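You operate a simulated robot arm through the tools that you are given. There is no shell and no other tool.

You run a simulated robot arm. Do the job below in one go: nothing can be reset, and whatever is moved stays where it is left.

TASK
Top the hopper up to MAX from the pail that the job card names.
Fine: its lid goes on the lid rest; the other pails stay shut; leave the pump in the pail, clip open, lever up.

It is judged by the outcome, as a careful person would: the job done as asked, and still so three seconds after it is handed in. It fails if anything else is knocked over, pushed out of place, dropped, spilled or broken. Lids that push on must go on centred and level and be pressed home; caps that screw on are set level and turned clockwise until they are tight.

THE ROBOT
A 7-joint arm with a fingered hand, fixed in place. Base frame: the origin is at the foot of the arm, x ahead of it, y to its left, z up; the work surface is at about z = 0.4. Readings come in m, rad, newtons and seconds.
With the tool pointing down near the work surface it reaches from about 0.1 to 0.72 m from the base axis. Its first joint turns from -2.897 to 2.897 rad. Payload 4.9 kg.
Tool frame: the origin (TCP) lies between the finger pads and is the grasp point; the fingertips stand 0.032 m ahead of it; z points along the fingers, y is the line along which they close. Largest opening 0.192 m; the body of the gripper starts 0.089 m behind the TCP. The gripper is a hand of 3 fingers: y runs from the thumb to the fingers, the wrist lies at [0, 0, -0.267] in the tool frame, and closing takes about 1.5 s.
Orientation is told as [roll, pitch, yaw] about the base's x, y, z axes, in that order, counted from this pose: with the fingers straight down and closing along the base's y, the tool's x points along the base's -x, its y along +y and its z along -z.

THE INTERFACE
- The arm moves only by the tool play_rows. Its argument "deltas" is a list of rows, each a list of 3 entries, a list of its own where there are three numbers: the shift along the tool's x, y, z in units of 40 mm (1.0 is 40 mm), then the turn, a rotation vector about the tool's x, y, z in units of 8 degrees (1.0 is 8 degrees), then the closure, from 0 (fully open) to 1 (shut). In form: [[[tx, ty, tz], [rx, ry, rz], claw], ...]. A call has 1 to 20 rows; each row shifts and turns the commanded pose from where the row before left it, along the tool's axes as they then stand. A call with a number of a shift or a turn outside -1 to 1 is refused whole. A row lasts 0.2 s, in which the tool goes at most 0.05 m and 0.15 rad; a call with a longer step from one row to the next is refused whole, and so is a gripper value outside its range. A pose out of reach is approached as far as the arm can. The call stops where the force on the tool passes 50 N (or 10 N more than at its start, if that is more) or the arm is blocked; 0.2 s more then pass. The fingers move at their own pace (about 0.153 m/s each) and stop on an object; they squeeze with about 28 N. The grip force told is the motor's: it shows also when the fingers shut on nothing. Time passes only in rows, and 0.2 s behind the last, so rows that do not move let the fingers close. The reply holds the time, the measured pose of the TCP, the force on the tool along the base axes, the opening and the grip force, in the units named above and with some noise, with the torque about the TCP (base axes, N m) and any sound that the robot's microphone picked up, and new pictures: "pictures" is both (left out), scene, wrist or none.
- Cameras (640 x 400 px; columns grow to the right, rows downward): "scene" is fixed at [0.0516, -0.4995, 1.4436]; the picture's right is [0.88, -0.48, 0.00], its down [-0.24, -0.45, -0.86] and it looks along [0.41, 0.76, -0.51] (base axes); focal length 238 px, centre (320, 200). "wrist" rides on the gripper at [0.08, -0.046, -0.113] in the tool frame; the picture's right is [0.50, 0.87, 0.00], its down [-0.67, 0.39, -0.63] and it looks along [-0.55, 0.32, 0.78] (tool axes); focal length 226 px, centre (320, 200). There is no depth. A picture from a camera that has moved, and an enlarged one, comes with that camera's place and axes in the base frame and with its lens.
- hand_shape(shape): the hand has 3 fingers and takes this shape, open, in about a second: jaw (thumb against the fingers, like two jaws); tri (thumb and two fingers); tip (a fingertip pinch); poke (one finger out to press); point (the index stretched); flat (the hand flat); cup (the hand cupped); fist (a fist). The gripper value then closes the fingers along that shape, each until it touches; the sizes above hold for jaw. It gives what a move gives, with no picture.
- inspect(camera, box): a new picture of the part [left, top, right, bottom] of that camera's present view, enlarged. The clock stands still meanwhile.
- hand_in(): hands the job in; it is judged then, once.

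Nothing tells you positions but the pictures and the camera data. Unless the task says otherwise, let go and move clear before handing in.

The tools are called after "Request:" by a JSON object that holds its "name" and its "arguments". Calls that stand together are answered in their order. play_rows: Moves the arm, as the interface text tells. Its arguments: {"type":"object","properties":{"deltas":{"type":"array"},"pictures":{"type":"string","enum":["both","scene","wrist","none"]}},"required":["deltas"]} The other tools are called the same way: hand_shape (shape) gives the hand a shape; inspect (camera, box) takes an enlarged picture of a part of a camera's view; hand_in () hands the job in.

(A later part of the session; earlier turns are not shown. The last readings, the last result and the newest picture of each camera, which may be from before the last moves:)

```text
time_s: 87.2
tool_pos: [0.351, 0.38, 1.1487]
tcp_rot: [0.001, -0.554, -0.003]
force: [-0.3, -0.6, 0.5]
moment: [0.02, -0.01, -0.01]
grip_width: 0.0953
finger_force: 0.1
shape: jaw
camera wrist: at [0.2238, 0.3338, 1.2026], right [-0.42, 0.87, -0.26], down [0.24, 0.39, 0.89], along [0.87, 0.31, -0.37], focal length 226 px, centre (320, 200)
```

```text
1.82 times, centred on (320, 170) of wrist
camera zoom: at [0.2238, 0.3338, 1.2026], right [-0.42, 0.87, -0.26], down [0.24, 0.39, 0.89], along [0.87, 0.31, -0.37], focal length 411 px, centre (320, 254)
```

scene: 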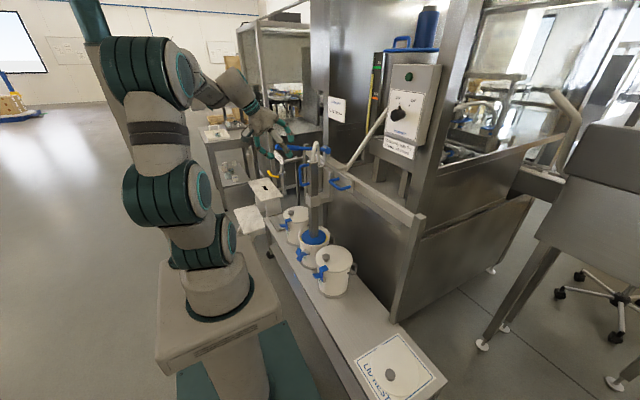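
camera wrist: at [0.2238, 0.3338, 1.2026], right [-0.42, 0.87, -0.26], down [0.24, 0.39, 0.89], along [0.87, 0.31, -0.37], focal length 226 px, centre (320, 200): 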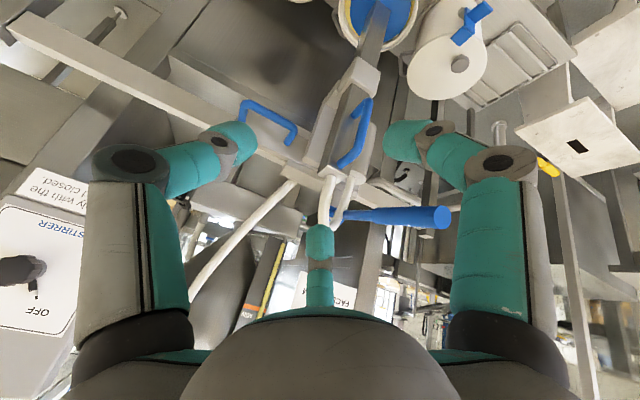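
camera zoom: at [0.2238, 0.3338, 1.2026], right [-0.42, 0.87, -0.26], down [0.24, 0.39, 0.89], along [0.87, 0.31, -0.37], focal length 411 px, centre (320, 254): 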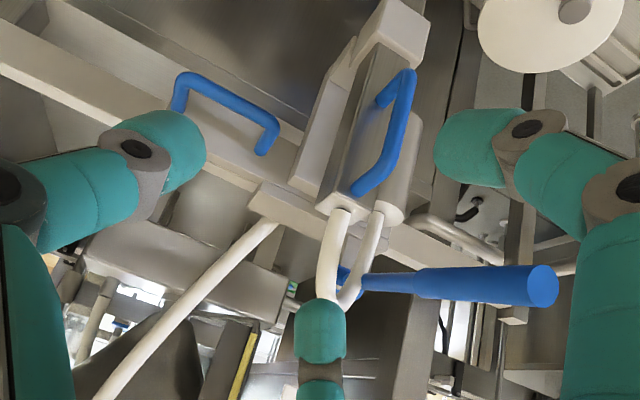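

Lever end is at (0.3755, 0.522, 1.099), sloping ~12° up from its pivot. I'll move the open hand to just before the lever end and line up to grip it.

Request:
{"name": "play_rows", "arguments": {"deltas": [[[0.08, 0.1, -1], [0, 0, 0], 0.6], [[0, 0.87, 0], [0, 0, 0], 0.6], [[0, 0.87, 0], [0, 0, 0], 0.6], [[0, 0.87, 0], [0, 0, 0], 0.6], [[0, 0.85, 0], [0, 0, 0], 0.6], [[0, 0, 0], [0, -0.9, 0], 0.6], [[0, 0, 0], [0, -0.76, 0], 0.6]], "pictures": "both"}}

Request:
{"name": "inspect", "arguments": {"camera": "wrist", "box": [180, 60, 460, 280]}}

Request:
{"name": "inspect", "arguments": {"camera": "scene", "box": [260, 120, 350, 190]}}

```text
time_s: 88.8
tool_pos: [0.3281, 0.5207, 1.1804]
tcp_rot: [0.001, -0.787, -0.004]
force: [-0.5, -0.4, 0.6]
moment: [-0.01, -0.02, 0.04]
grip_width: 0.0768
finger_force: 0.0
shape: jaw
camera wrist: at [0.1918, 0.4768, 1.2045], right [-0.35, 0.87, -0.35], down [0.03, 0.39, 0.92], along [0.94, 0.31, -0.16], focal length 226 px, centre (320, 200)
```

scene: 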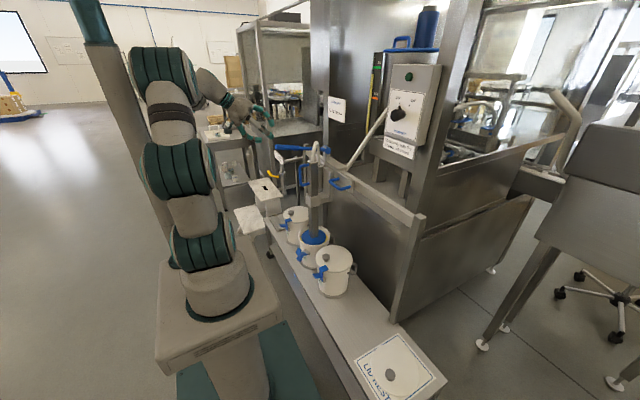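
wrist: 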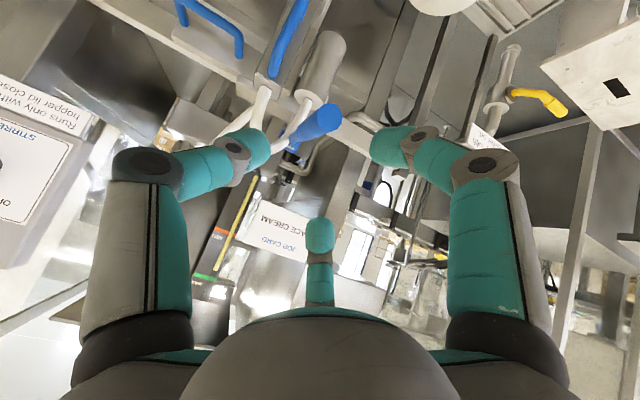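

```text
1.82 times, centred on (320, 170) of wrist
camera zoom: at [0.1918, 0.4768, 1.2045], right [-0.35, 0.87, -0.35], down [0.03, 0.39, 0.92], along [0.94, 0.31, -0.16], focal length 411 px, centre (320, 254)
```

zoom: 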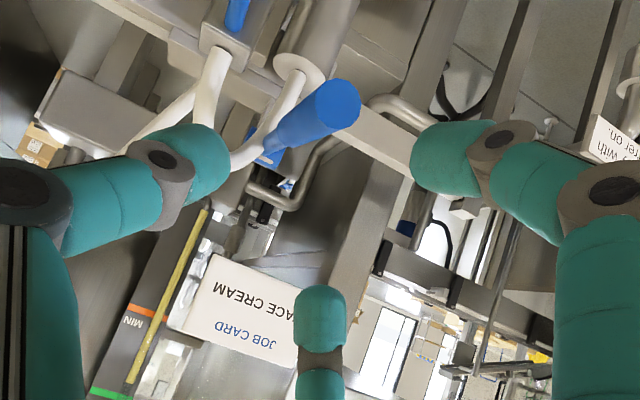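

```text
5.71 times, centred on (305, 155) of scene
camera zoom: at [0.0516, -0.4995, 1.4436], right [0.88, -0.48, 0.0], down [-0.24, -0.45, -0.86], along [0.41, 0.76, -0.51], focal length 1362 px, centre (406, 457)
```

zoom: 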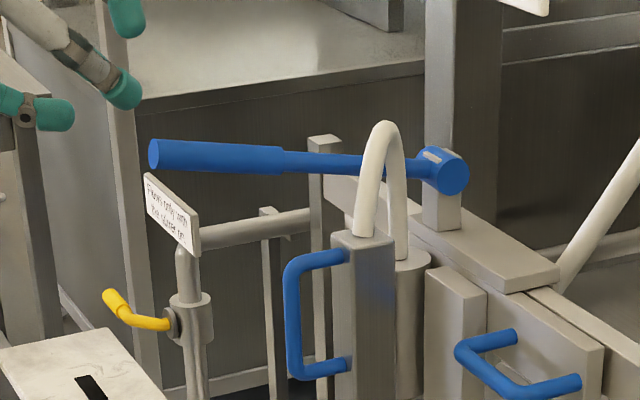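

Request:
{"name": "play_rows", "arguments": {"deltas": [[[0.08, -0.04, 0.6], [0, 0, 0], 0.6], [[0.08, 0, 0.6], [0, 0, 0], 0.6], [[0, 0, 0.6], [0, 0, 0], 0.6], [[0, 0, 0], [0, 0, 0], 0.6]], "pictures": "none"}}

Request:
{"name": "inspect", "arguments": {"camera": "wrist", "box": [180, 60, 460, 280]}}

Request:
{"name": "inspect", "arguments": {"camera": "scene", "box": [260, 120, 350, 190]}}

```text
time_s: 89.8
tool_pos: [0.3761, 0.521, 1.1263]
tcp_rot: [0.0, -0.786, -0.004]
force: [-0.2, 0.4, -0.5]
moment: [-0.01, -0.01, 0.01]
grip_width: 0.0768
finger_force: 0.1
shape: jaw
```

```text
1.82 times, centred on (320, 170) of wrist
camera zoom: at [0.2394, 0.4752, 1.1491], right [-0.35, 0.87, -0.35], down [0.03, 0.39, 0.92], along [0.94, 0.31, -0.16], focal length 411 px, centre (320, 254)
```

zoom: 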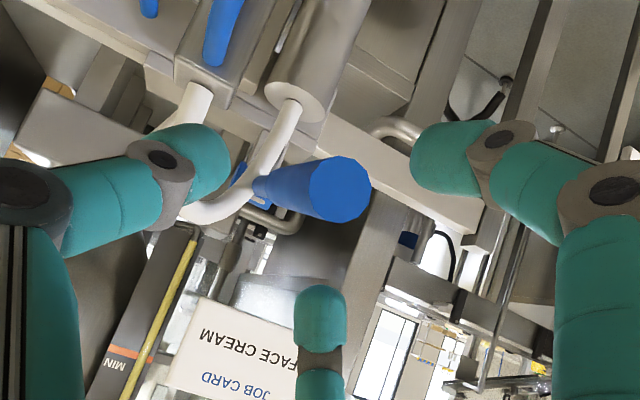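

```text
5.71 times, centred on (305, 155) of scene
camera zoom: at [0.0516, -0.4995, 1.4436], right [0.88, -0.48, 0.0], down [-0.24, -0.45, -0.86], along [0.41, 0.76, -0.51], focal length 1362 px, centre (406, 457)
```

zoom: 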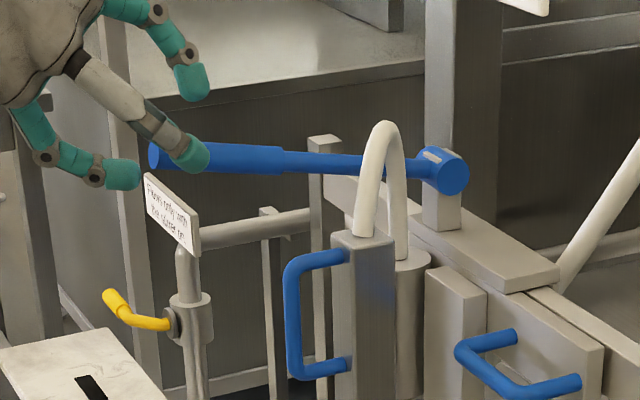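

The lever end sits between thumb and fingers. Advance another 35 mm and close on it.

Request:
{"name": "play_rows", "arguments": {"deltas": [[[0, -0.03, 0.45], [0, 0, 0], 0.6], [[0, 0, 0.42], [0, 0, 0], 0.6], [[0, 0, 0], [0, 0, 0], 0.7], [[0, 0, 0], [0, 0, 0], 0.8], [[0, 0, 0], [0, 0, 0], 0.9], [[0, 0, 0], [0, 0, 0], 1], [[0, 0, 0], [0, 0, 0], 1]], "pictures": "none"}}

Request:
{"name": "inspect", "arguments": {"camera": "wrist", "box": [180, 60, 460, 280]}}

Request:
{"name": "inspect", "arguments": {"camera": "scene", "box": [260, 120, 350, 190]}}

```text
time_s: 91.4
tool_pos: [0.4008, 0.5197, 1.1023]
tcp_rot: [0.002, -0.786, -0.002]
force: [4.8, 5.0, 5.8]
moment: [0.2, -0.96, 0.35]
grip_width: 0.0192
finger_force: 28.1
shape: jaw
```

```text
1.82 times, centred on (320, 170) of wrist
camera zoom: at [0.2639, 0.4734, 1.1249], right [-0.35, 0.87, -0.35], down [0.03, 0.39, 0.92], along [0.94, 0.31, -0.16], focal length 411 px, centre (320, 254)
```

zoom: 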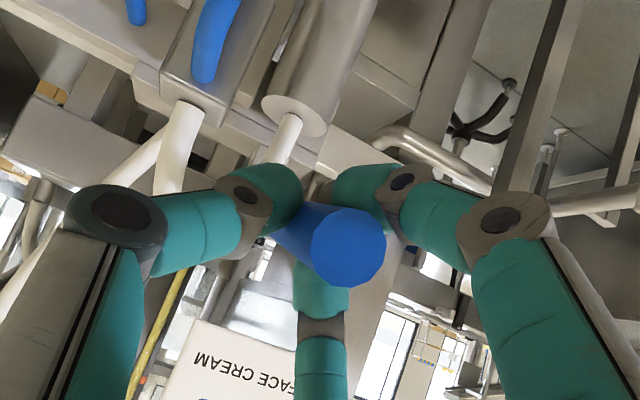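

```text
5.71 times, centred on (305, 155) of scene
camera zoom: at [0.0516, -0.4995, 1.4436], right [0.88, -0.48, 0.0], down [-0.24, -0.45, -0.86], along [0.41, 0.76, -0.51], focal length 1362 px, centre (406, 457)
```

zoom: 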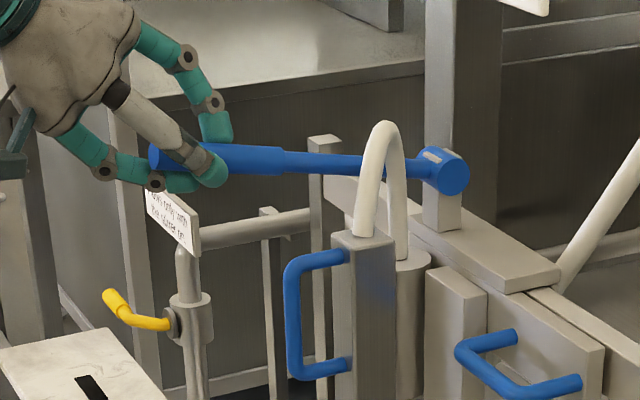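

The lever is caged: one finger below, one above, thumb at the side. I now press it down along its arc, turning the hand with it.

Request:
{"name": "play_rows", "arguments": {"deltas": [[[0.39, 0, 0.245], [0, -0.5, 0], 1], [[0.39, 0, 0.245], [0, -0.5, 0], 1], [[0.39, 0, 0.245], [0, -0.5, 0], 1]], "pictures": "none"}}

Request:
{"name": "inspect", "arguments": {"camera": "scene", "box": [360, 30, 400, 110]}}

Request:
{"name": "inspect", "arguments": {"camera": "scene", "box": [260, 120, 350, 190]}}

```text
time_s: 92.2
tool_pos: [0.3919, 0.5186, 1.0477]
tcp_rot: [0.0, -0.999, -0.005]
force: [25.5, 2.9, 10.7]
moment: [-0.05, -1.12, 0.42]
grip_width: 0.0188
finger_force: 28.1
shape: jaw
```

```text
5.00 times, centred on (380, 70) of scene
camera zoom: at [0.0516, -0.4995, 1.4436], right [0.88, -0.48, 0.0], down [-0.24, -0.45, -0.86], along [0.41, 0.76, -0.51], focal length 1192 px, centre (20, 850)
```

zoom: 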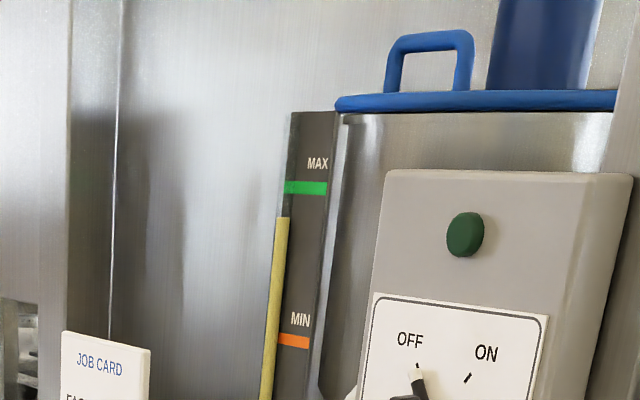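

```text
5.71 times, centred on (305, 155) of scene
camera zoom: at [0.0516, -0.4995, 1.4436], right [0.88, -0.48, 0.0], down [-0.24, -0.45, -0.86], along [0.41, 0.76, -0.51], focal length 1362 px, centre (406, 457)
```

zoom: 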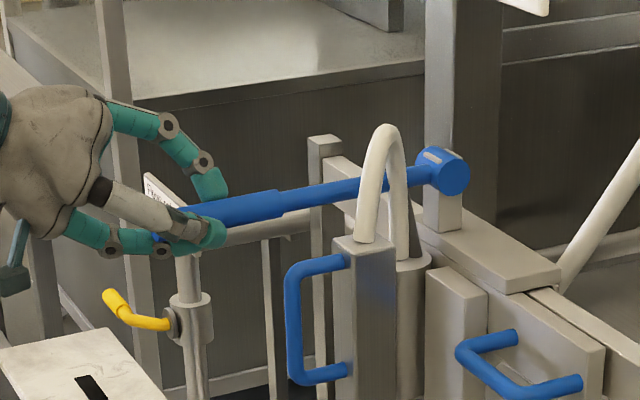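

Pumping works: the level rose a little (220→217 px; MAX band at ~181–194). Continue the down stroke with a corrected pivot.

Request:
{"name": "play_rows", "arguments": {"deltas": [[[0.3125, 0, 0.3], [0, -0.5, 0], 1], [[0.3525, 0, 0.2375], [0, -0.5, 0], 1], [[0.3525, 0, 0.2375], [0, -0.5, 0], 1], [[0.3525, 0, 0.2375], [0, -0.5, 0], 1]], "pictures": "none"}}

Request:
{"name": "inspect", "arguments": {"camera": "scene", "box": [360, 30, 400, 110]}}

Request:
{"name": "inspect", "arguments": {"camera": "scene", "box": [260, 120, 350, 190]}}

```text
time_s: 93.2
tool_pos: [0.4033, 0.5193, 0.9788]
tcp_rot: [0.004, -1.278, -0.006]
force: [5.6, 2.7, 14.8]
moment: [-0.08, -1.09, 0.39]
grip_width: 0.0189
finger_force: 28.0
shape: jaw
```

```text
5.00 times, centred on (380, 70) of scene
camera zoom: at [0.0516, -0.4995, 1.4436], right [0.88, -0.48, 0.0], down [-0.24, -0.45, -0.86], along [0.41, 0.76, -0.51], focal length 1192 px, centre (20, 850)
```

zoom: 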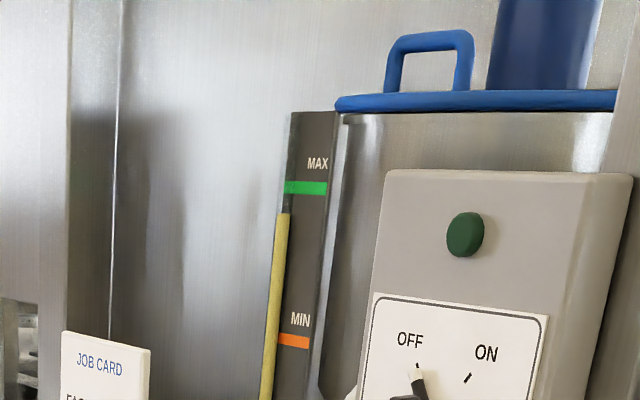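

```text
5.71 times, centred on (305, 155) of scene
camera zoom: at [0.0516, -0.4995, 1.4436], right [0.88, -0.48, 0.0], down [-0.24, -0.45, -0.86], along [0.41, 0.76, -0.51], focal length 1362 px, centre (406, 457)
```

zoom: 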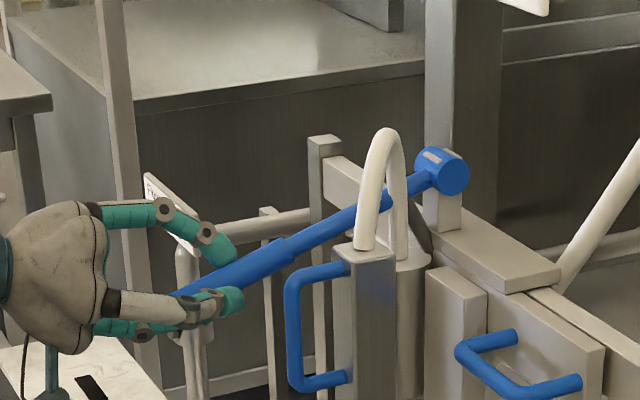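

Request:
{"name": "play_rows", "arguments": {"deltas": [[[0.35, 0, 0.2375], [0, -0.5, 0], 1], [[0.35, 0, 0.2375], [0, -0.5, 0], 1], [[0.35, 0, 0.2375], [0, -0.5, 0], 1]], "pictures": "none"}}

Request:
{"name": "inspect", "arguments": {"camera": "scene", "box": [360, 30, 400, 110]}}

Request:
{"name": "inspect", "arguments": {"camera": "scene", "box": [240, 120, 350, 200]}}

```text
time_s: 94.0
tool_pos: [0.4211, 0.5188, 0.9276]
tcp_rot: [-0.048, -1.482, 0.041]
force: [-0.3, 0.1, -0.7]
moment: [-0.03, 0.0, -0.02]
grip_width: 0.0171
finger_force: 28.2
shape: jaw
```

```text
5.00 times, centred on (380, 70) of scene
camera zoom: at [0.0516, -0.4995, 1.4436], right [0.88, -0.48, 0.0], down [-0.24, -0.45, -0.86], along [0.41, 0.76, -0.51], focal length 1192 px, centre (20, 850)
```

zoom: 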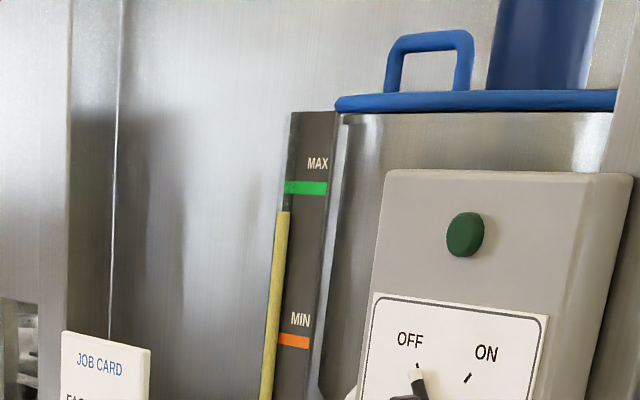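

```text
5.00 times, centred on (295, 160) of scene
camera zoom: at [0.0516, -0.4995, 1.4436], right [0.88, -0.48, 0.0], down [-0.24, -0.45, -0.86], along [0.41, 0.76, -0.51], focal length 1192 px, centre (445, 400)
```

zoom: 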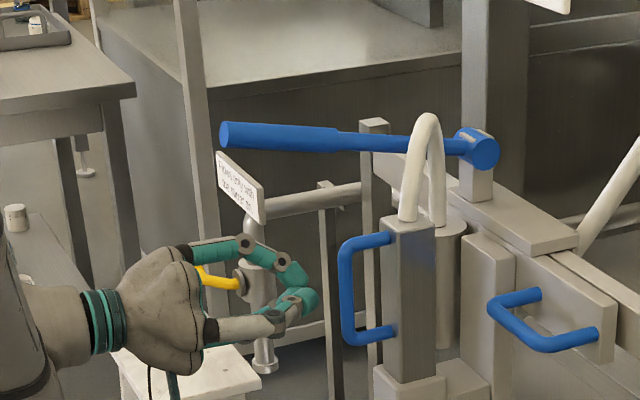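

The lever is spring-loaded: at the bottom stop it slipped out and sprang back up; one full stroke raised the level ~9 px (220→211). I'll withdraw, go back up and grip the lever again for controlled strokes.

Request:
{"name": "play_rows", "arguments": {"deltas": [[[0, 0, -0.9], [0, 0, 0], 1], [[0, 0, -1], [0, 0, 0], 0.8], [[0, 0, -1], [0, 0, 0], 0.6], [[0, 0, -0.5], [0, 0, 0], 0.6], [[-1, 0, 0], [0, 1, 0], 0.6], [[-0.97, 0, -0.22], [0, 1, 0], 0.6], [[-0.93, 0, -0.36], [0, 1, 0], 0.6], [[-0.87, 0, -0.48], [0, 1, 0], 0.6], [[-0.8, 0, -0.6], [0, 1, 0], 0.6], [[-0.7, 0, -0.7], [0, 0, 0], 0.6]], "pictures": "both"}}

Request:
{"name": "inspect", "arguments": {"camera": "scene", "box": [360, 30, 400, 110]}}

Request:
{"name": "inspect", "arguments": {"camera": "scene", "box": [240, 120, 350, 200]}}

```text
time_s: 96.2
tool_pos: [0.2873, 0.5201, 1.1816]
tcp_rot: [-0.001, -0.784, 0.0]
force: [0.5, -0.2, -0.4]
moment: [-0.02, -0.03, -0.01]
grip_width: 0.0765
finger_force: 0.0
shape: jaw
camera wrist: at [0.1518, 0.4746, 1.2058], right [-0.35, 0.87, -0.35], down [0.03, 0.39, 0.92], along [0.94, 0.31, -0.16], focal length 226 px, centre (320, 200)
```

scene: 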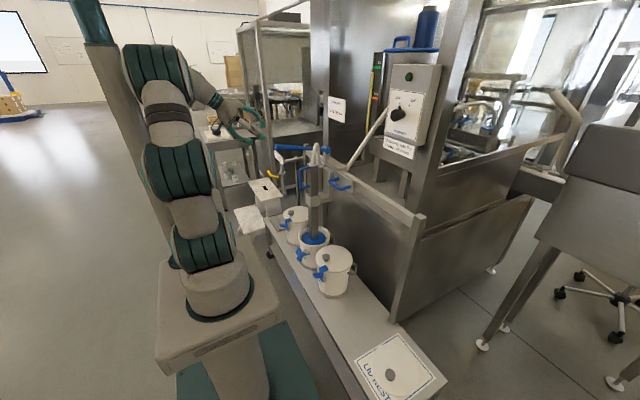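
wrist: 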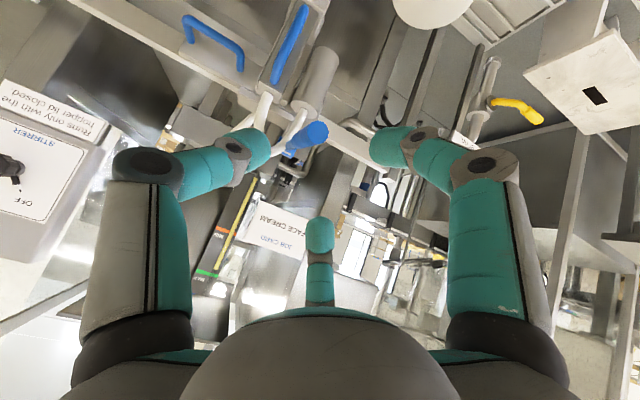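

```text
5.00 times, centred on (380, 70) of scene
camera zoom: at [0.0516, -0.4995, 1.4436], right [0.88, -0.48, 0.0], down [-0.24, -0.45, -0.86], along [0.41, 0.76, -0.51], focal length 1192 px, centre (20, 850)
```

zoom: 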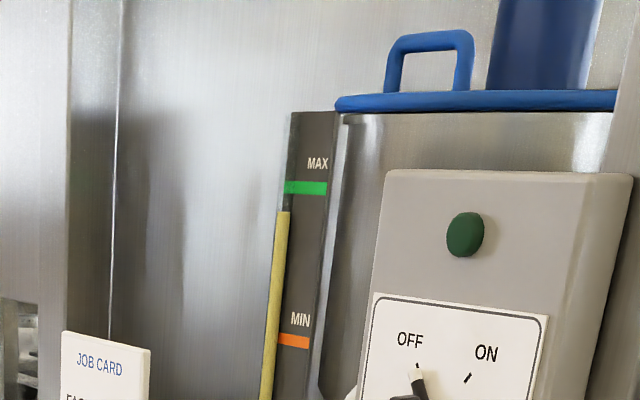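

```text
5.00 times, centred on (295, 160) of scene
camera zoom: at [0.0516, -0.4995, 1.4436], right [0.88, -0.48, 0.0], down [-0.24, -0.45, -0.86], along [0.41, 0.76, -0.51], focal length 1192 px, centre (445, 400)
```

zoom: 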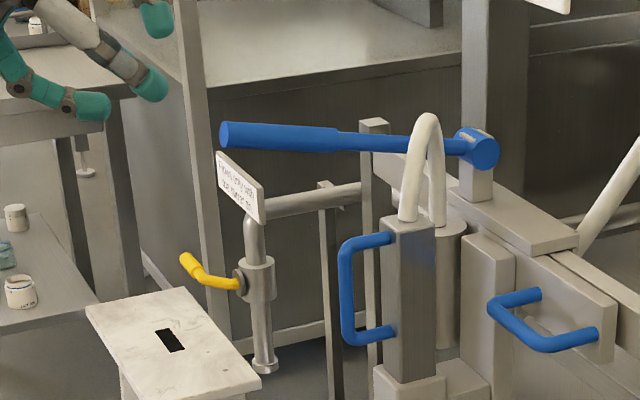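

Request:
{"name": "play_rows", "arguments": {"deltas": [[[-0.61, 0, 0.3], [0, 0, 0], 0.6], [[0, 0, 0.8], [0, 0, 0], 0.6], [[0, 0, 0.8], [0, 0, 0], 0.6], [[0, 0, 0.8], [0, 0, 0], 0.6], [[0, 0, 0.6], [0, 0, 0], 0.6], [[0, 0, 0.32], [0, 0, 0], 0.6], [[0, 0, 0], [0, 0, 0], 0.75], [[0, 0, 0], [0, 0, 0], 0.9], [[0, 0, 0], [0, 0, 0], 1], [[0, 0, 0], [0, 0, 0], 1]], "pictures": "none"}}

Request:
{"name": "inspect", "arguments": {"camera": "scene", "box": [240, 120, 350, 200]}}

Request:
{"name": "inspect", "arguments": {"camera": "wrist", "box": [180, 60, 460, 280]}}

```text
time_s: 98.4
tool_pos: [0.4094, 0.5203, 1.0981]
tcp_rot: [0.004, -0.786, -0.004]
force: [6.5, 3.9, 6.4]
moment: [0.19, -0.95, 0.34]
grip_width: 0.0196
finger_force: 28.4
shape: jaw
```

```text
5.00 times, centred on (295, 160) of scene
camera zoom: at [0.0516, -0.4995, 1.4436], right [0.88, -0.48, 0.0], down [-0.24, -0.45, -0.86], along [0.41, 0.76, -0.51], focal length 1192 px, centre (445, 400)
```

zoom: 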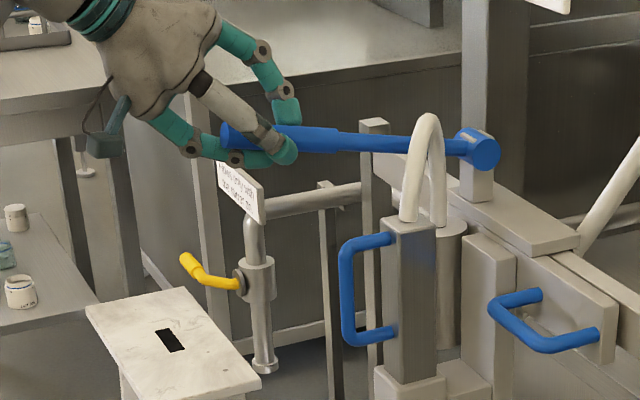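

```text
1.82 times, centred on (320, 170) of wrist
camera zoom: at [0.2719, 0.4749, 1.1225], right [-0.35, 0.87, -0.35], down [0.03, 0.39, 0.92], along [0.94, 0.31, -0.16], focal length 411 px, centre (320, 254)
```

zoom: 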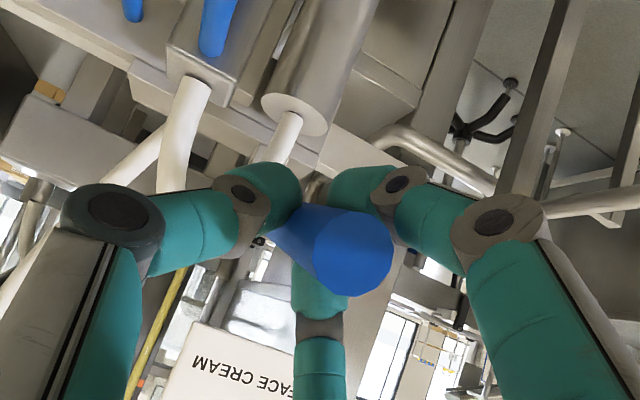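

Firm grip again. Performing a controlled down stroke of 28° (stop is near 30°).

Request:
{"name": "play_rows", "arguments": {"deltas": [[[0.3375, 0, 0.225], [0, -0.5, 0], 1], [[0.3375, 0, 0.225], [0, -0.5, 0], 1], [[0.3375, 0, 0.225], [0, -0.5, 0], 1], [[0.3375, 0, 0.225], [0, -0.5, 0], 1], [[0.3375, 0, 0.225], [0, -0.5, 0], 1], [[0.3375, 0, 0.225], [0, -0.5, 0], 1], [[0.3375, 0, 0.225], [0, -0.5, 0], 1]], "pictures": "none"}}

Request:
{"name": "inspect", "arguments": {"camera": "scene", "box": [360, 30, 400, 110]}}

Request:
{"name": "inspect", "arguments": {"camera": "scene", "box": [240, 120, 350, 200]}}

```text
time_s: 100.0
tool_pos: [0.4096, 0.5208, 0.9854]
tcp_rot: [0.002, -1.276, -0.006]
force: [4.9, 3.0, 13.8]
moment: [-0.11, -1.05, 0.44]
grip_width: 0.0191
finger_force: 28.2
shape: jaw
```

```text
5.00 times, centred on (380, 70) of scene
camera zoom: at [0.0516, -0.4995, 1.4436], right [0.88, -0.48, 0.0], down [-0.24, -0.45, -0.86], along [0.41, 0.76, -0.51], focal length 1192 px, centre (20, 850)
```

zoom: 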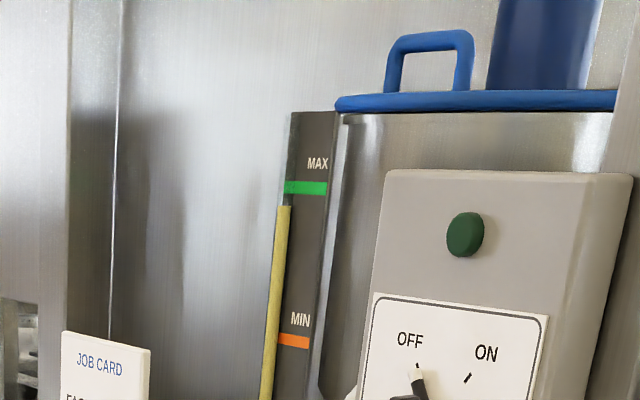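

```text
5.00 times, centred on (295, 160) of scene
camera zoom: at [0.0516, -0.4995, 1.4436], right [0.88, -0.48, 0.0], down [-0.24, -0.45, -0.86], along [0.41, 0.76, -0.51], focal length 1192 px, centre (445, 400)
```

zoom: 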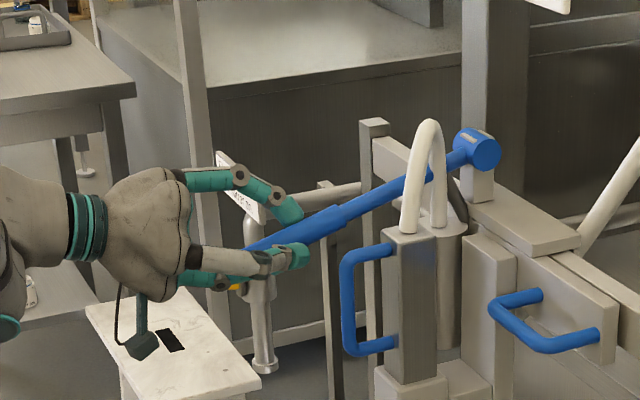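

Request:
{"name": "inspect", "arguments": {"camera": "scene", "box": [366, 58, 390, 73]}}

```text
16.00 times, centred on (378, 66) of scene
camera zoom: at [0.0516, -0.4995, 1.4436], right [0.88, -0.48, 0.0], down [-0.24, -0.45, -0.86], along [0.41, 0.76, -0.51], focal length 3814 px, centre (-608, 2352)
```

zoom: 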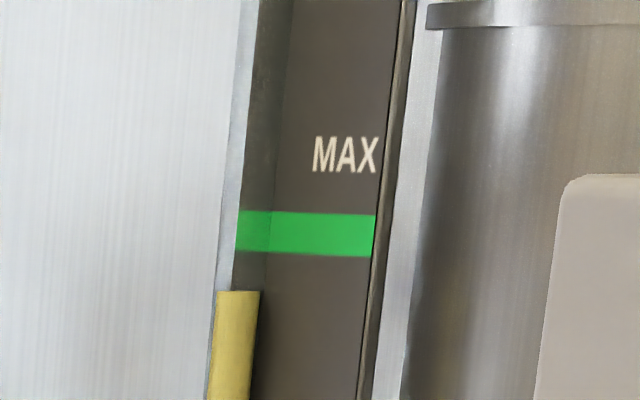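

Request:
{"name": "play_rows", "arguments": {"deltas": [[[0, 0, 0], [0, 0, 0], 1], [[0, 0, 0], [0, 0, 0], 1], [[0, 0, 0], [0, 0, 0], 1]], "pictures": "none"}}

Request:
{"name": "inspect", "arguments": {"camera": "scene", "box": [366, 58, 390, 73]}}

```text
time_s: 100.8
tool_pos: [0.4097, 0.5199, 0.986]
tcp_rot: [0.001, -1.276, -0.002]
force: [4.0, 2.5, 14.0]
moment: [-0.07, -1.05, 0.42]
grip_width: 0.0192
finger_force: 27.9
shape: jaw
```

```text
16.00 times, centred on (378, 66) of scene
camera zoom: at [0.0516, -0.4995, 1.4436], right [0.88, -0.48, 0.0], down [-0.24, -0.45, -0.86], along [0.41, 0.76, -0.51], focal length 3814 px, centre (-608, 2352)
```

zoom: 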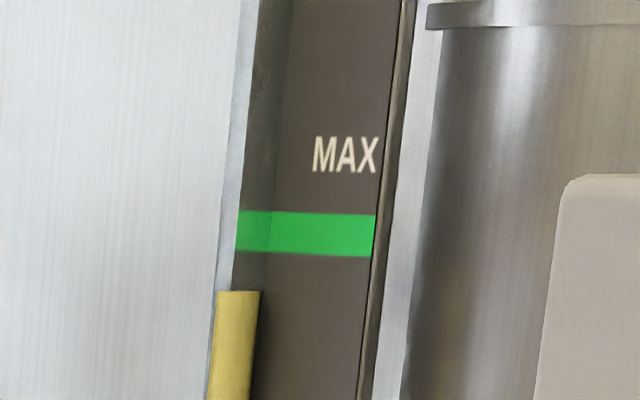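

Level top is at 291 px (16× view) with the MAX band at 211–254. Now raise the lever back up with the spring and check.

Request:
{"name": "play_rows", "arguments": {"deltas": [[[-0.3525, 0, -0.2], [0, 0.5, 0], 1], [[-0.3525, 0, -0.2], [0, 0.5, 0], 1], [[-0.3525, 0, -0.2], [0, 0.5, 0], 1], [[-0.3525, 0, -0.2], [0, 0.5, 0], 1], [[-0.3525, 0, -0.2], [0, 0.5, 0], 1], [[-0.3525, 0, -0.2], [0, 0.5, 0], 1], [[-0.3525, 0, -0.2], [0, 0.5, 0], 1], [[0, 0, 0], [0, 0, 0], 1]], "pictures": "none"}}

Request:
{"name": "inspect", "arguments": {"camera": "scene", "box": [366, 58, 390, 73]}}

Request:
{"name": "inspect", "arguments": {"camera": "scene", "box": [240, 120, 350, 200]}}

Request:
{"name": "inspect", "arguments": {"camera": "scene", "box": [280, 200, 350, 260]}}

```text
time_s: 102.6
tool_pos: [0.4074, 0.5195, 1.09]
tcp_rot: [-0.015, -0.777, 0.007]
force: [-11.6, 6.2, -43.7]
moment: [0.08, 0.62, -0.05]
grip_width: 0.0158
finger_force: 27.6
shape: jaw
```

```text
16.00 times, centred on (378, 66) of scene
camera zoom: at [0.0516, -0.4995, 1.4436], right [0.88, -0.48, 0.0], down [-0.24, -0.45, -0.86], along [0.41, 0.76, -0.51], focal length 3814 px, centre (-608, 2352)
```

zoom: 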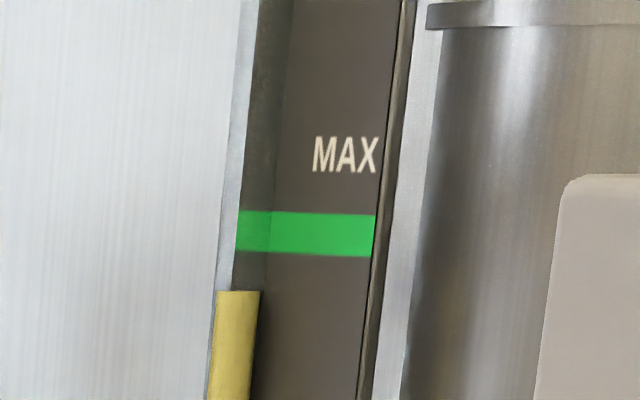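

```text
5.00 times, centred on (295, 160) of scene
camera zoom: at [0.0516, -0.4995, 1.4436], right [0.88, -0.48, 0.0], down [-0.24, -0.45, -0.86], along [0.41, 0.76, -0.51], focal length 1192 px, centre (445, 400)
```

zoom: 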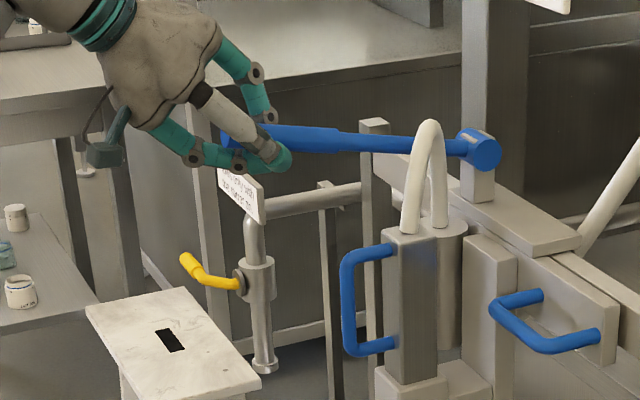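

```text
6.67 times, centred on (315, 230) of scene
camera zoom: at [0.0516, -0.4995, 1.4436], right [0.88, -0.48, 0.0], down [-0.24, -0.45, -0.86], along [0.41, 0.76, -0.51], focal length 1589 px, centre (353, 0)
```

zoom: 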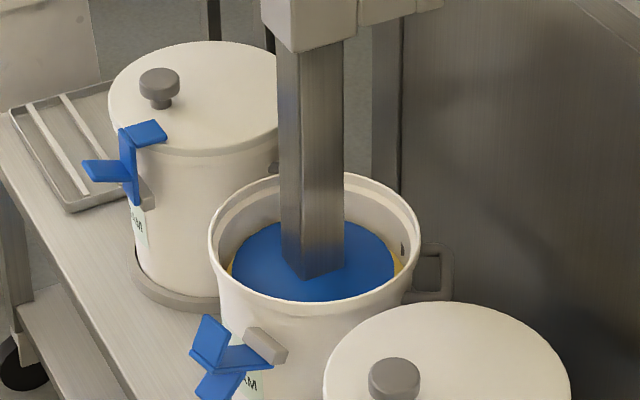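

The level holds on the up stroke, and the follower disc sinks with the cream. Next down stroke.

Request:
{"name": "play_rows", "arguments": {"deltas": [[[0.3375, 0, 0.225], [0, -0.5, 0], 1], [[0.3375, 0, 0.225], [0, -0.5, 0], 1], [[0.3375, 0, 0.225], [0, -0.5, 0], 1], [[0.3375, 0, 0.225], [0, -0.5, 0], 1], [[0.3375, 0, 0.225], [0, -0.5, 0], 1], [[0.3375, 0, 0.225], [0, -0.5, 0], 1], [[0.3375, 0, 0.225], [0, -0.5, 0], 1]], "pictures": "none"}}

Request:
{"name": "inspect", "arguments": {"camera": "scene", "box": [366, 58, 390, 73]}}

Request:
{"name": "inspect", "arguments": {"camera": "scene", "box": [240, 120, 350, 200]}}

```text
time_s: 104.2
tool_pos: [0.4104, 0.5208, 0.9836]
tcp_rot: [0.002, -1.276, -0.007]
force: [0.8, 0.1, -0.3]
moment: [0.0, 0.03, 0.01]
grip_width: 0.0161
finger_force: 28.3
shape: jaw
```

```text
16.00 times, centred on (378, 66) of scene
camera zoom: at [0.0516, -0.4995, 1.4436], right [0.88, -0.48, 0.0], down [-0.24, -0.45, -0.86], along [0.41, 0.76, -0.51], focal length 3814 px, centre (-608, 2352)
```

zoom: 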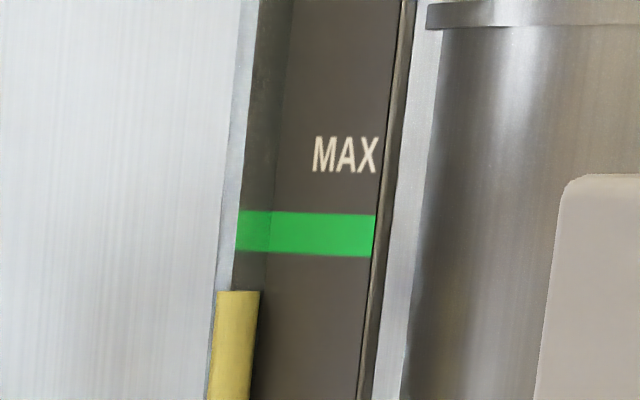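

```text
5.00 times, centred on (295, 160) of scene
camera zoom: at [0.0516, -0.4995, 1.4436], right [0.88, -0.48, 0.0], down [-0.24, -0.45, -0.86], along [0.41, 0.76, -0.51], focal length 1192 px, centre (445, 400)
```

zoom: 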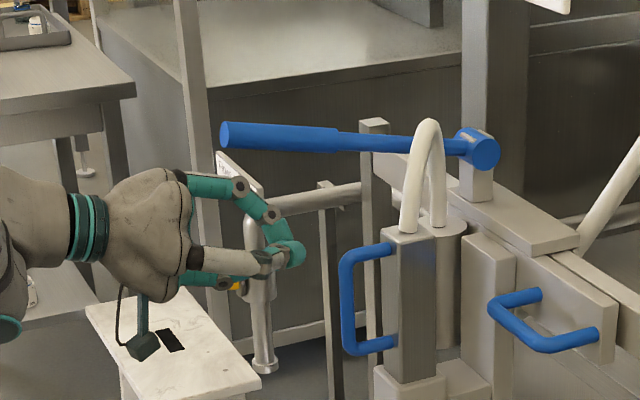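

The lever slipped free on the up stroke, so that pass pumped nothing. Because the lever returns by spring, I'll instead press it from above with closed fingertips (lever lying in the groove between thumb and fingers). Withdrawing and going above it.

Request:
{"name": "play_rows", "arguments": {"deltas": [[[0, 0, -0.9], [0, 0, 0], 1], [[0, 0, -1], [0, 0, 0], 1], [[0, 0, -1], [0, 0, 0], 1], [[0, 0, -0.4], [0, 0, 0], 1], [[-0.717, 0, -0.219], [0, 1, 0], 1], [[-0.68, 0, -0.317], [0, 1, 0], 1], [[-0.629, 0, -0.408], [0, 1, 0], 1], [[-0.566, 0, -0.492], [0, 1, 0], 1], [[-0.492, 0, -0.566], [0, 1, 0], 1], [[-0.408, 0, -0.629], [0, 1, 0], 1], [[-0.317, 0, -0.68], [0, 1, 0], 1], [[-0.219, 0, -0.5], [0, 1, 0], 1]], "pictures": "both"}}

Request:
{"name": "inspect", "arguments": {"camera": "scene", "box": [240, 100, 350, 180]}}

```text
time_s: 106.8
tool_pos: [0.2865, 0.519, 1.2553]
tcp_rot: [0.001, -0.156, -0.001]
force: [-0.2, 0.7, 0.0]
moment: [-0.02, 0.01, -0.02]
grip_width: 0.0159
finger_force: 28.2
shape: jaw
camera wrist: at [0.1891, 0.4734, 1.354], right [-0.49, 0.87, -0.08], down [0.57, 0.39, 0.73], along [0.66, 0.31, -0.68], focal length 226 px, centre (320, 200)
```

scene: 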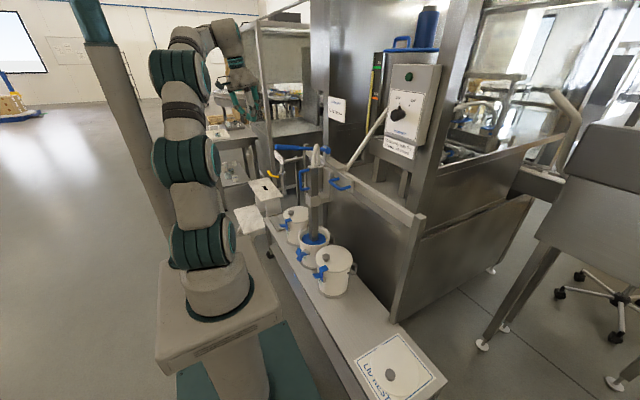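
wrist: 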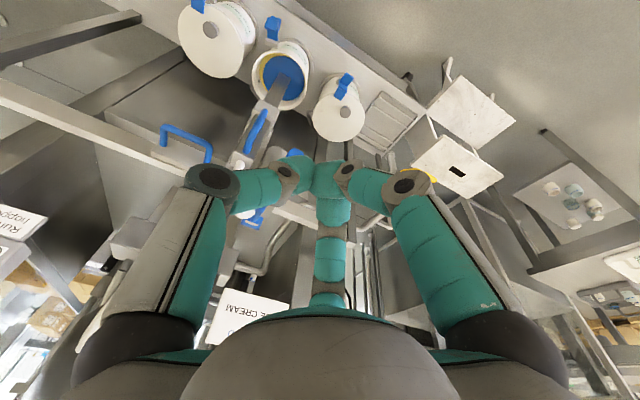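

```text
5.00 times, centred on (295, 140) of scene
camera zoom: at [0.0516, -0.4995, 1.4436], right [0.88, -0.48, 0.0], down [-0.24, -0.45, -0.86], along [0.41, 0.76, -0.51], focal length 1192 px, centre (445, 500)
```

zoom: 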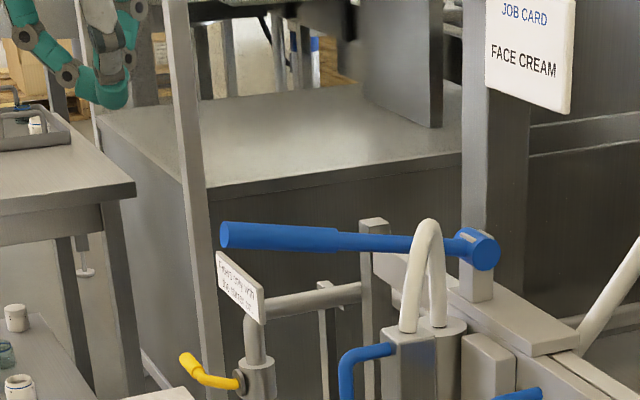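

Request:
{"name": "play_rows", "arguments": {"deltas": [[[0, 0, 0], [0, 0, 0], 0.5], [[0, 0, 0], [0, 0, 0], 0.5], [[0, 0, 0], [0, 0, 0], 0.5], [[0, 0, 0], [0, 0, 0], 0.8], [[0, 0, 0], [0, 0, 0], 0.94], [[0, 0, 0], [0, 0, 0], 0.94], [[0, 0, 0], [0, 0, 0], 0.94], [[0, 0, 0], [0, 0, 0], 0.94]], "pictures": "none"}}

Request:
{"name": "inspect", "arguments": {"camera": "wrist", "box": [220, 100, 420, 250]}}

```text
time_s: 108.6
tool_pos: [0.2859, 0.5205, 1.2539]
tcp_rot: [0.001, -0.157, -0.001]
force: [-0.5, 0.1, 0.2]
moment: [-0.03, 0.0, 0.03]
grip_width: 0.0114
finger_force: 0.0
shape: jaw
```

```text
2.67 times, centred on (320, 175) of wrist
camera zoom: at [0.189, 0.4734, 1.3535], right [-0.49, 0.87, -0.08], down [0.56, 0.39, 0.73], along [0.66, 0.31, -0.68], focal length 603 px, centre (320, 267)
```

zoom: 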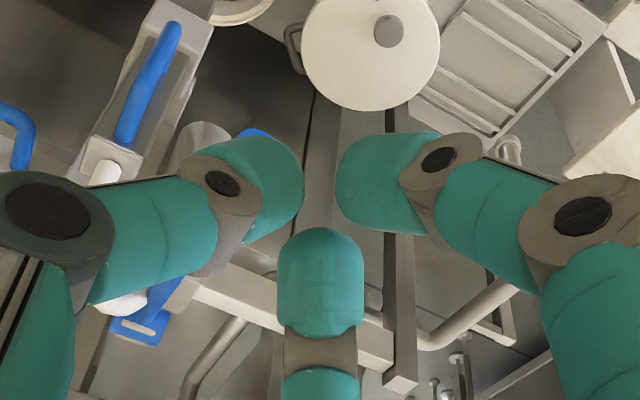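

The three tips now form a V-groove. Moving above the lever near its end.

Request:
{"name": "play_rows", "arguments": {"deltas": [[[-0.8, -0.01, 0.1], [0, 0, 0], 0.94], [[-0.8, -0.01, 0.3], [0, 0, 0], 0.94], [[-0.8, -0.01, 0.6], [0, 0, 0], 0.94], [[-0.1, -0.01, 0.9], [0, 0, 0], 0.94], [[0, 0, 0.5], [0, 0, 0], 0.94], [[0, 0, 0], [0, 0, 0], 0.94]], "pictures": "none"}}

Request:
{"name": "inspect", "arguments": {"camera": "scene", "box": [240, 110, 350, 190]}}

Request:
{"name": "inspect", "arguments": {"camera": "wrist", "box": [220, 100, 420, 250]}}

```text
time_s: 110.0
tool_pos: [0.4008, 0.5182, 1.1749]
tcp_rot: [-0.001, -0.155, -0.002]
force: [0.2, 0.9, 0.3]
moment: [-0.02, 0.03, -0.01]
grip_width: 0.0119
finger_force: 0.0
shape: jaw
```

```text
5.00 times, centred on (295, 150) of scene
camera zoom: at [0.0516, -0.4995, 1.4436], right [0.88, -0.48, 0.0], down [-0.24, -0.45, -0.86], along [0.41, 0.76, -0.51], focal length 1192 px, centre (445, 450)
```

zoom: 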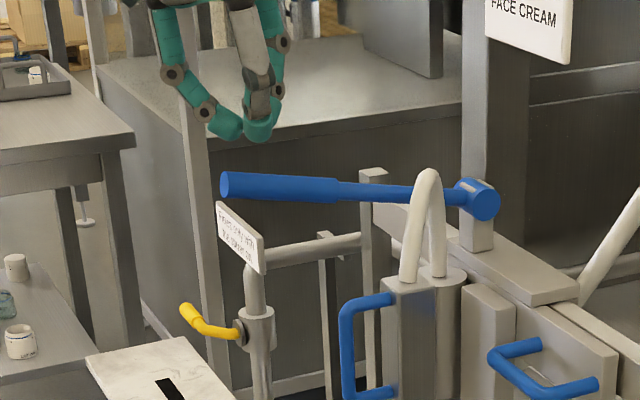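

```text
2.67 times, centred on (320, 175) of wrist
camera zoom: at [0.3043, 0.4718, 1.2743], right [-0.49, 0.87, -0.08], down [0.56, 0.39, 0.73], along [0.66, 0.31, -0.68], focal length 603 px, centre (320, 267)
```

zoom: 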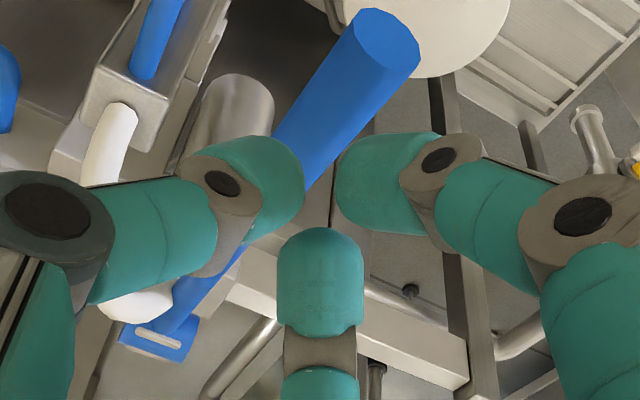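

Lever y = 0.518 matches the tool. Descend to contact and press.

Request:
{"name": "play_rows", "arguments": {"deltas": [[[0.04, 0, 0.5], [0, 0, 0], 0.94], [[0.04, 0, 0.25], [0, 0, 0], 0.94], [[0.04, 0, 0.25], [0, 0, 0], 0.94], [[0.04, 0, 0.25], [0, 0, 0], 0.94], [[0, 0, 0], [0, 0, 0], 0.94]], "pictures": "none"}}

Request:
{"name": "inspect", "arguments": {"camera": "scene", "box": [240, 110, 350, 190]}}

Request:
{"name": "inspect", "arguments": {"camera": "wrist", "box": [220, 100, 420, 250]}}

```text
time_s: 111.2
tool_pos: [0.4029, 0.5175, 1.1261]
tcp_rot: [0.0, -0.159, -0.004]
force: [-0.4, -0.6, 4.9]
moment: [-0.03, 0.09, 0.01]
grip_width: 0.0114
finger_force: 0.1
shape: jaw
```

```text
5.00 times, centred on (295, 150) of scene
camera zoom: at [0.0516, -0.4995, 1.4436], right [0.88, -0.48, 0.0], down [-0.24, -0.45, -0.86], along [0.41, 0.76, -0.51], focal length 1192 px, centre (445, 450)
```

zoom: 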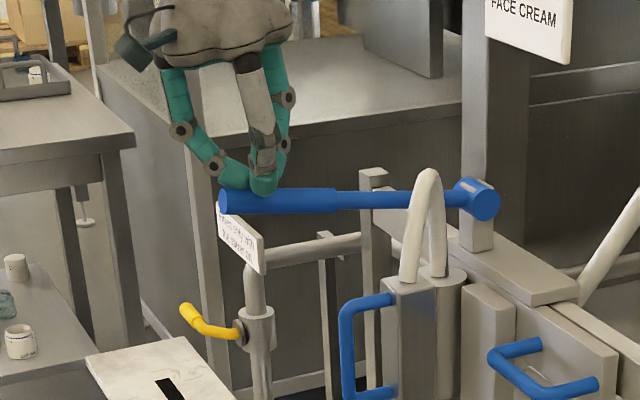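

```text
2.67 times, centred on (320, 175) of wrist
camera zoom: at [0.3054, 0.471, 1.2252], right [-0.49, 0.87, -0.08], down [0.56, 0.39, 0.73], along [0.66, 0.31, -0.68], focal length 603 px, centre (320, 267)
```

zoom: 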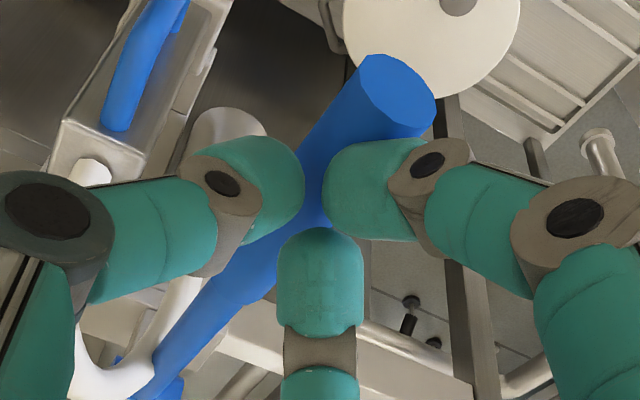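

Contact is good (5 N), lever is in the groove. Pressing down ~100 mm.

Request:
{"name": "play_rows", "arguments": {"deltas": [[[0.05, 0, 0.308], [0, 0, 0], 0.94], [[0.05, 0, 0.308], [0, 0, 0], 0.94], [[0.05, 0, 0.308], [0, 0, 0], 0.94], [[0.05, 0, 0.308], [0, 0, 0], 0.94], [[0.05, 0, 0.308], [0, 0, 0], 0.94], [[0.05, 0, 0.308], [0, 0, 0], 0.94], [[0.05, 0, 0.308], [0, 0, 0], 0.94], [[0.05, 0, 0.308], [0, 0, 0], 0.94]], "pictures": "none"}}

Request:
{"name": "inspect", "arguments": {"camera": "scene", "box": [366, 58, 390, 73]}}

Request:
{"name": "inspect", "arguments": {"camera": "scene", "box": [240, 110, 350, 190]}}

Request:
{"name": "inspect", "arguments": {"camera": "wrist", "box": [220, 100, 420, 250]}}

```text
time_s: 113.0
tool_pos: [0.4025, 0.5179, 1.0258]
tcp_rot: [-0.001, -0.159, -0.003]
force: [-1.0, 0.5, 9.1]
moment: [0.02, -0.12, -0.03]
grip_width: 0.012
finger_force: 0.0
shape: jaw
```

```text
16.00 times, centred on (378, 66) of scene
camera zoom: at [0.0516, -0.4995, 1.4436], right [0.88, -0.48, 0.0], down [-0.24, -0.45, -0.86], along [0.41, 0.76, -0.51], focal length 3814 px, centre (-608, 2352)
```

zoom: 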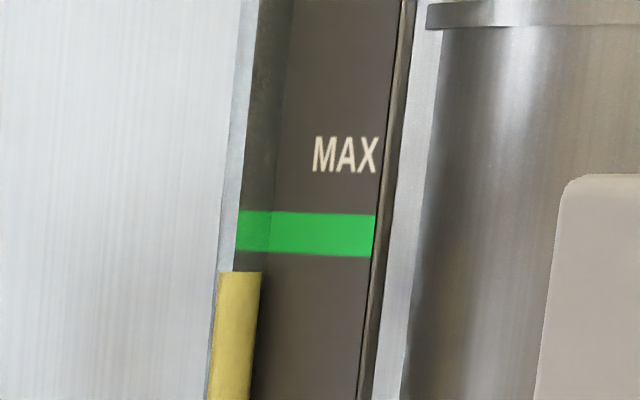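

```text
5.00 times, centred on (295, 150) of scene
camera zoom: at [0.0516, -0.4995, 1.4436], right [0.88, -0.48, 0.0], down [-0.24, -0.45, -0.86], along [0.41, 0.76, -0.51], focal length 1192 px, centre (445, 450)
```

zoom: 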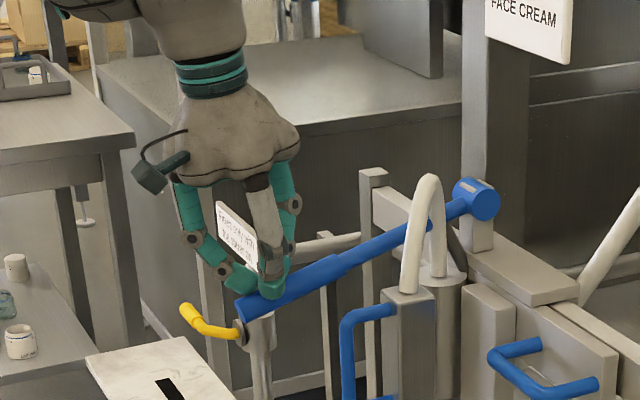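

```text
2.67 times, centred on (320, 175) of wrist
camera zoom: at [0.3052, 0.4715, 1.1247], right [-0.49, 0.87, -0.08], down [0.56, 0.39, 0.73], along [0.66, 0.31, -0.68], focal length 603 px, centre (320, 267)
```

zoom: 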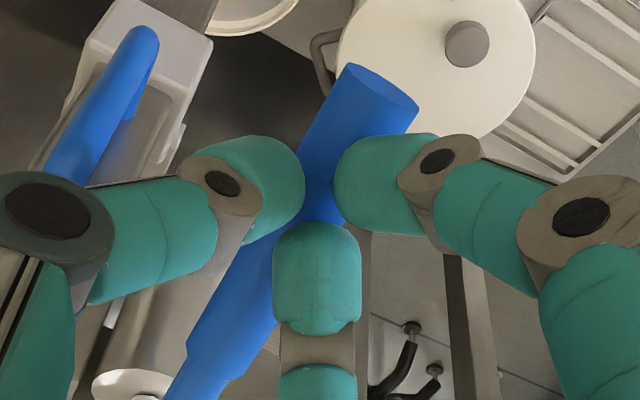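

Works well: level rose 291→272 with one 100 mm press. Let the lever return up, then press again.

Request:
{"name": "play_rows", "arguments": {"deltas": [[[-0.1, 0, -0.616], [0, 0, 0], 0.94], [[-0.1, 0, -0.616], [0, 0, 0], 0.94], [[-0.1, 0, -0.616], [0, 0, 0], 0.94], [[-0.1, 0, -0.616], [0, 0, 0], 0.94], [[-0.03, 0, -0.2], [0, 0, 0], 0.94], [[0, 0, 0], [0, 0, 0], 0.94]], "pictures": "none"}}

Request:
{"name": "inspect", "arguments": {"camera": "scene", "box": [240, 110, 350, 190]}}

Request:
{"name": "inspect", "arguments": {"camera": "wrist", "box": [220, 100, 420, 250]}}

```text
time_s: 114.4
tool_pos: [0.4023, 0.5166, 1.1334]
tcp_rot: [0.0, -0.156, -0.004]
force: [2.4, -0.9, 3.3]
moment: [-0.02, -0.04, 0.04]
grip_width: 0.0116
finger_force: 0.1
shape: jaw
```

```text
5.00 times, centred on (295, 150) of scene
camera zoom: at [0.0516, -0.4995, 1.4436], right [0.88, -0.48, 0.0], down [-0.24, -0.45, -0.86], along [0.41, 0.76, -0.51], focal length 1192 px, centre (445, 450)
```

zoom: 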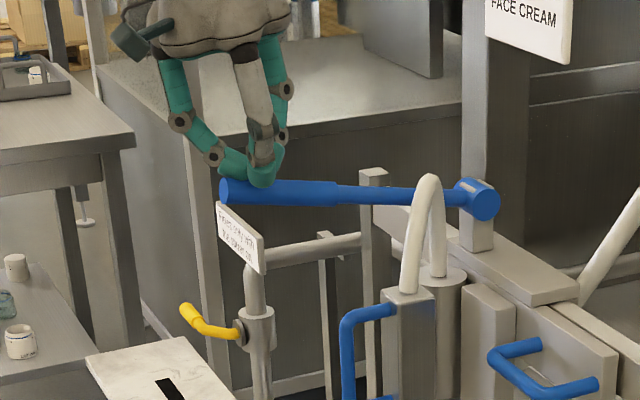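

```text
2.67 times, centred on (320, 175) of wrist
camera zoom: at [0.304, 0.4709, 1.2332], right [-0.49, 0.87, -0.08], down [0.56, 0.39, 0.73], along [0.66, 0.31, -0.68], focal length 603 px, centre (320, 267)
```

zoom: 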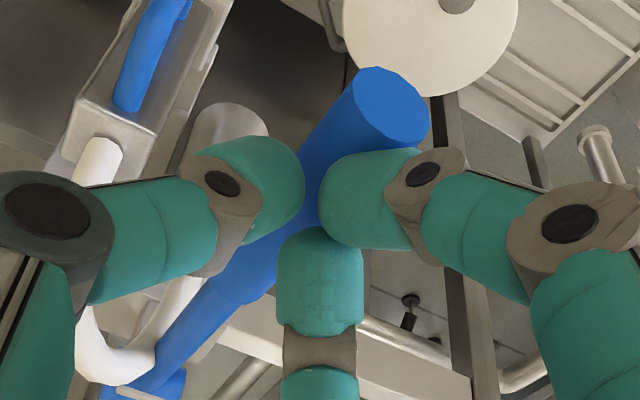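

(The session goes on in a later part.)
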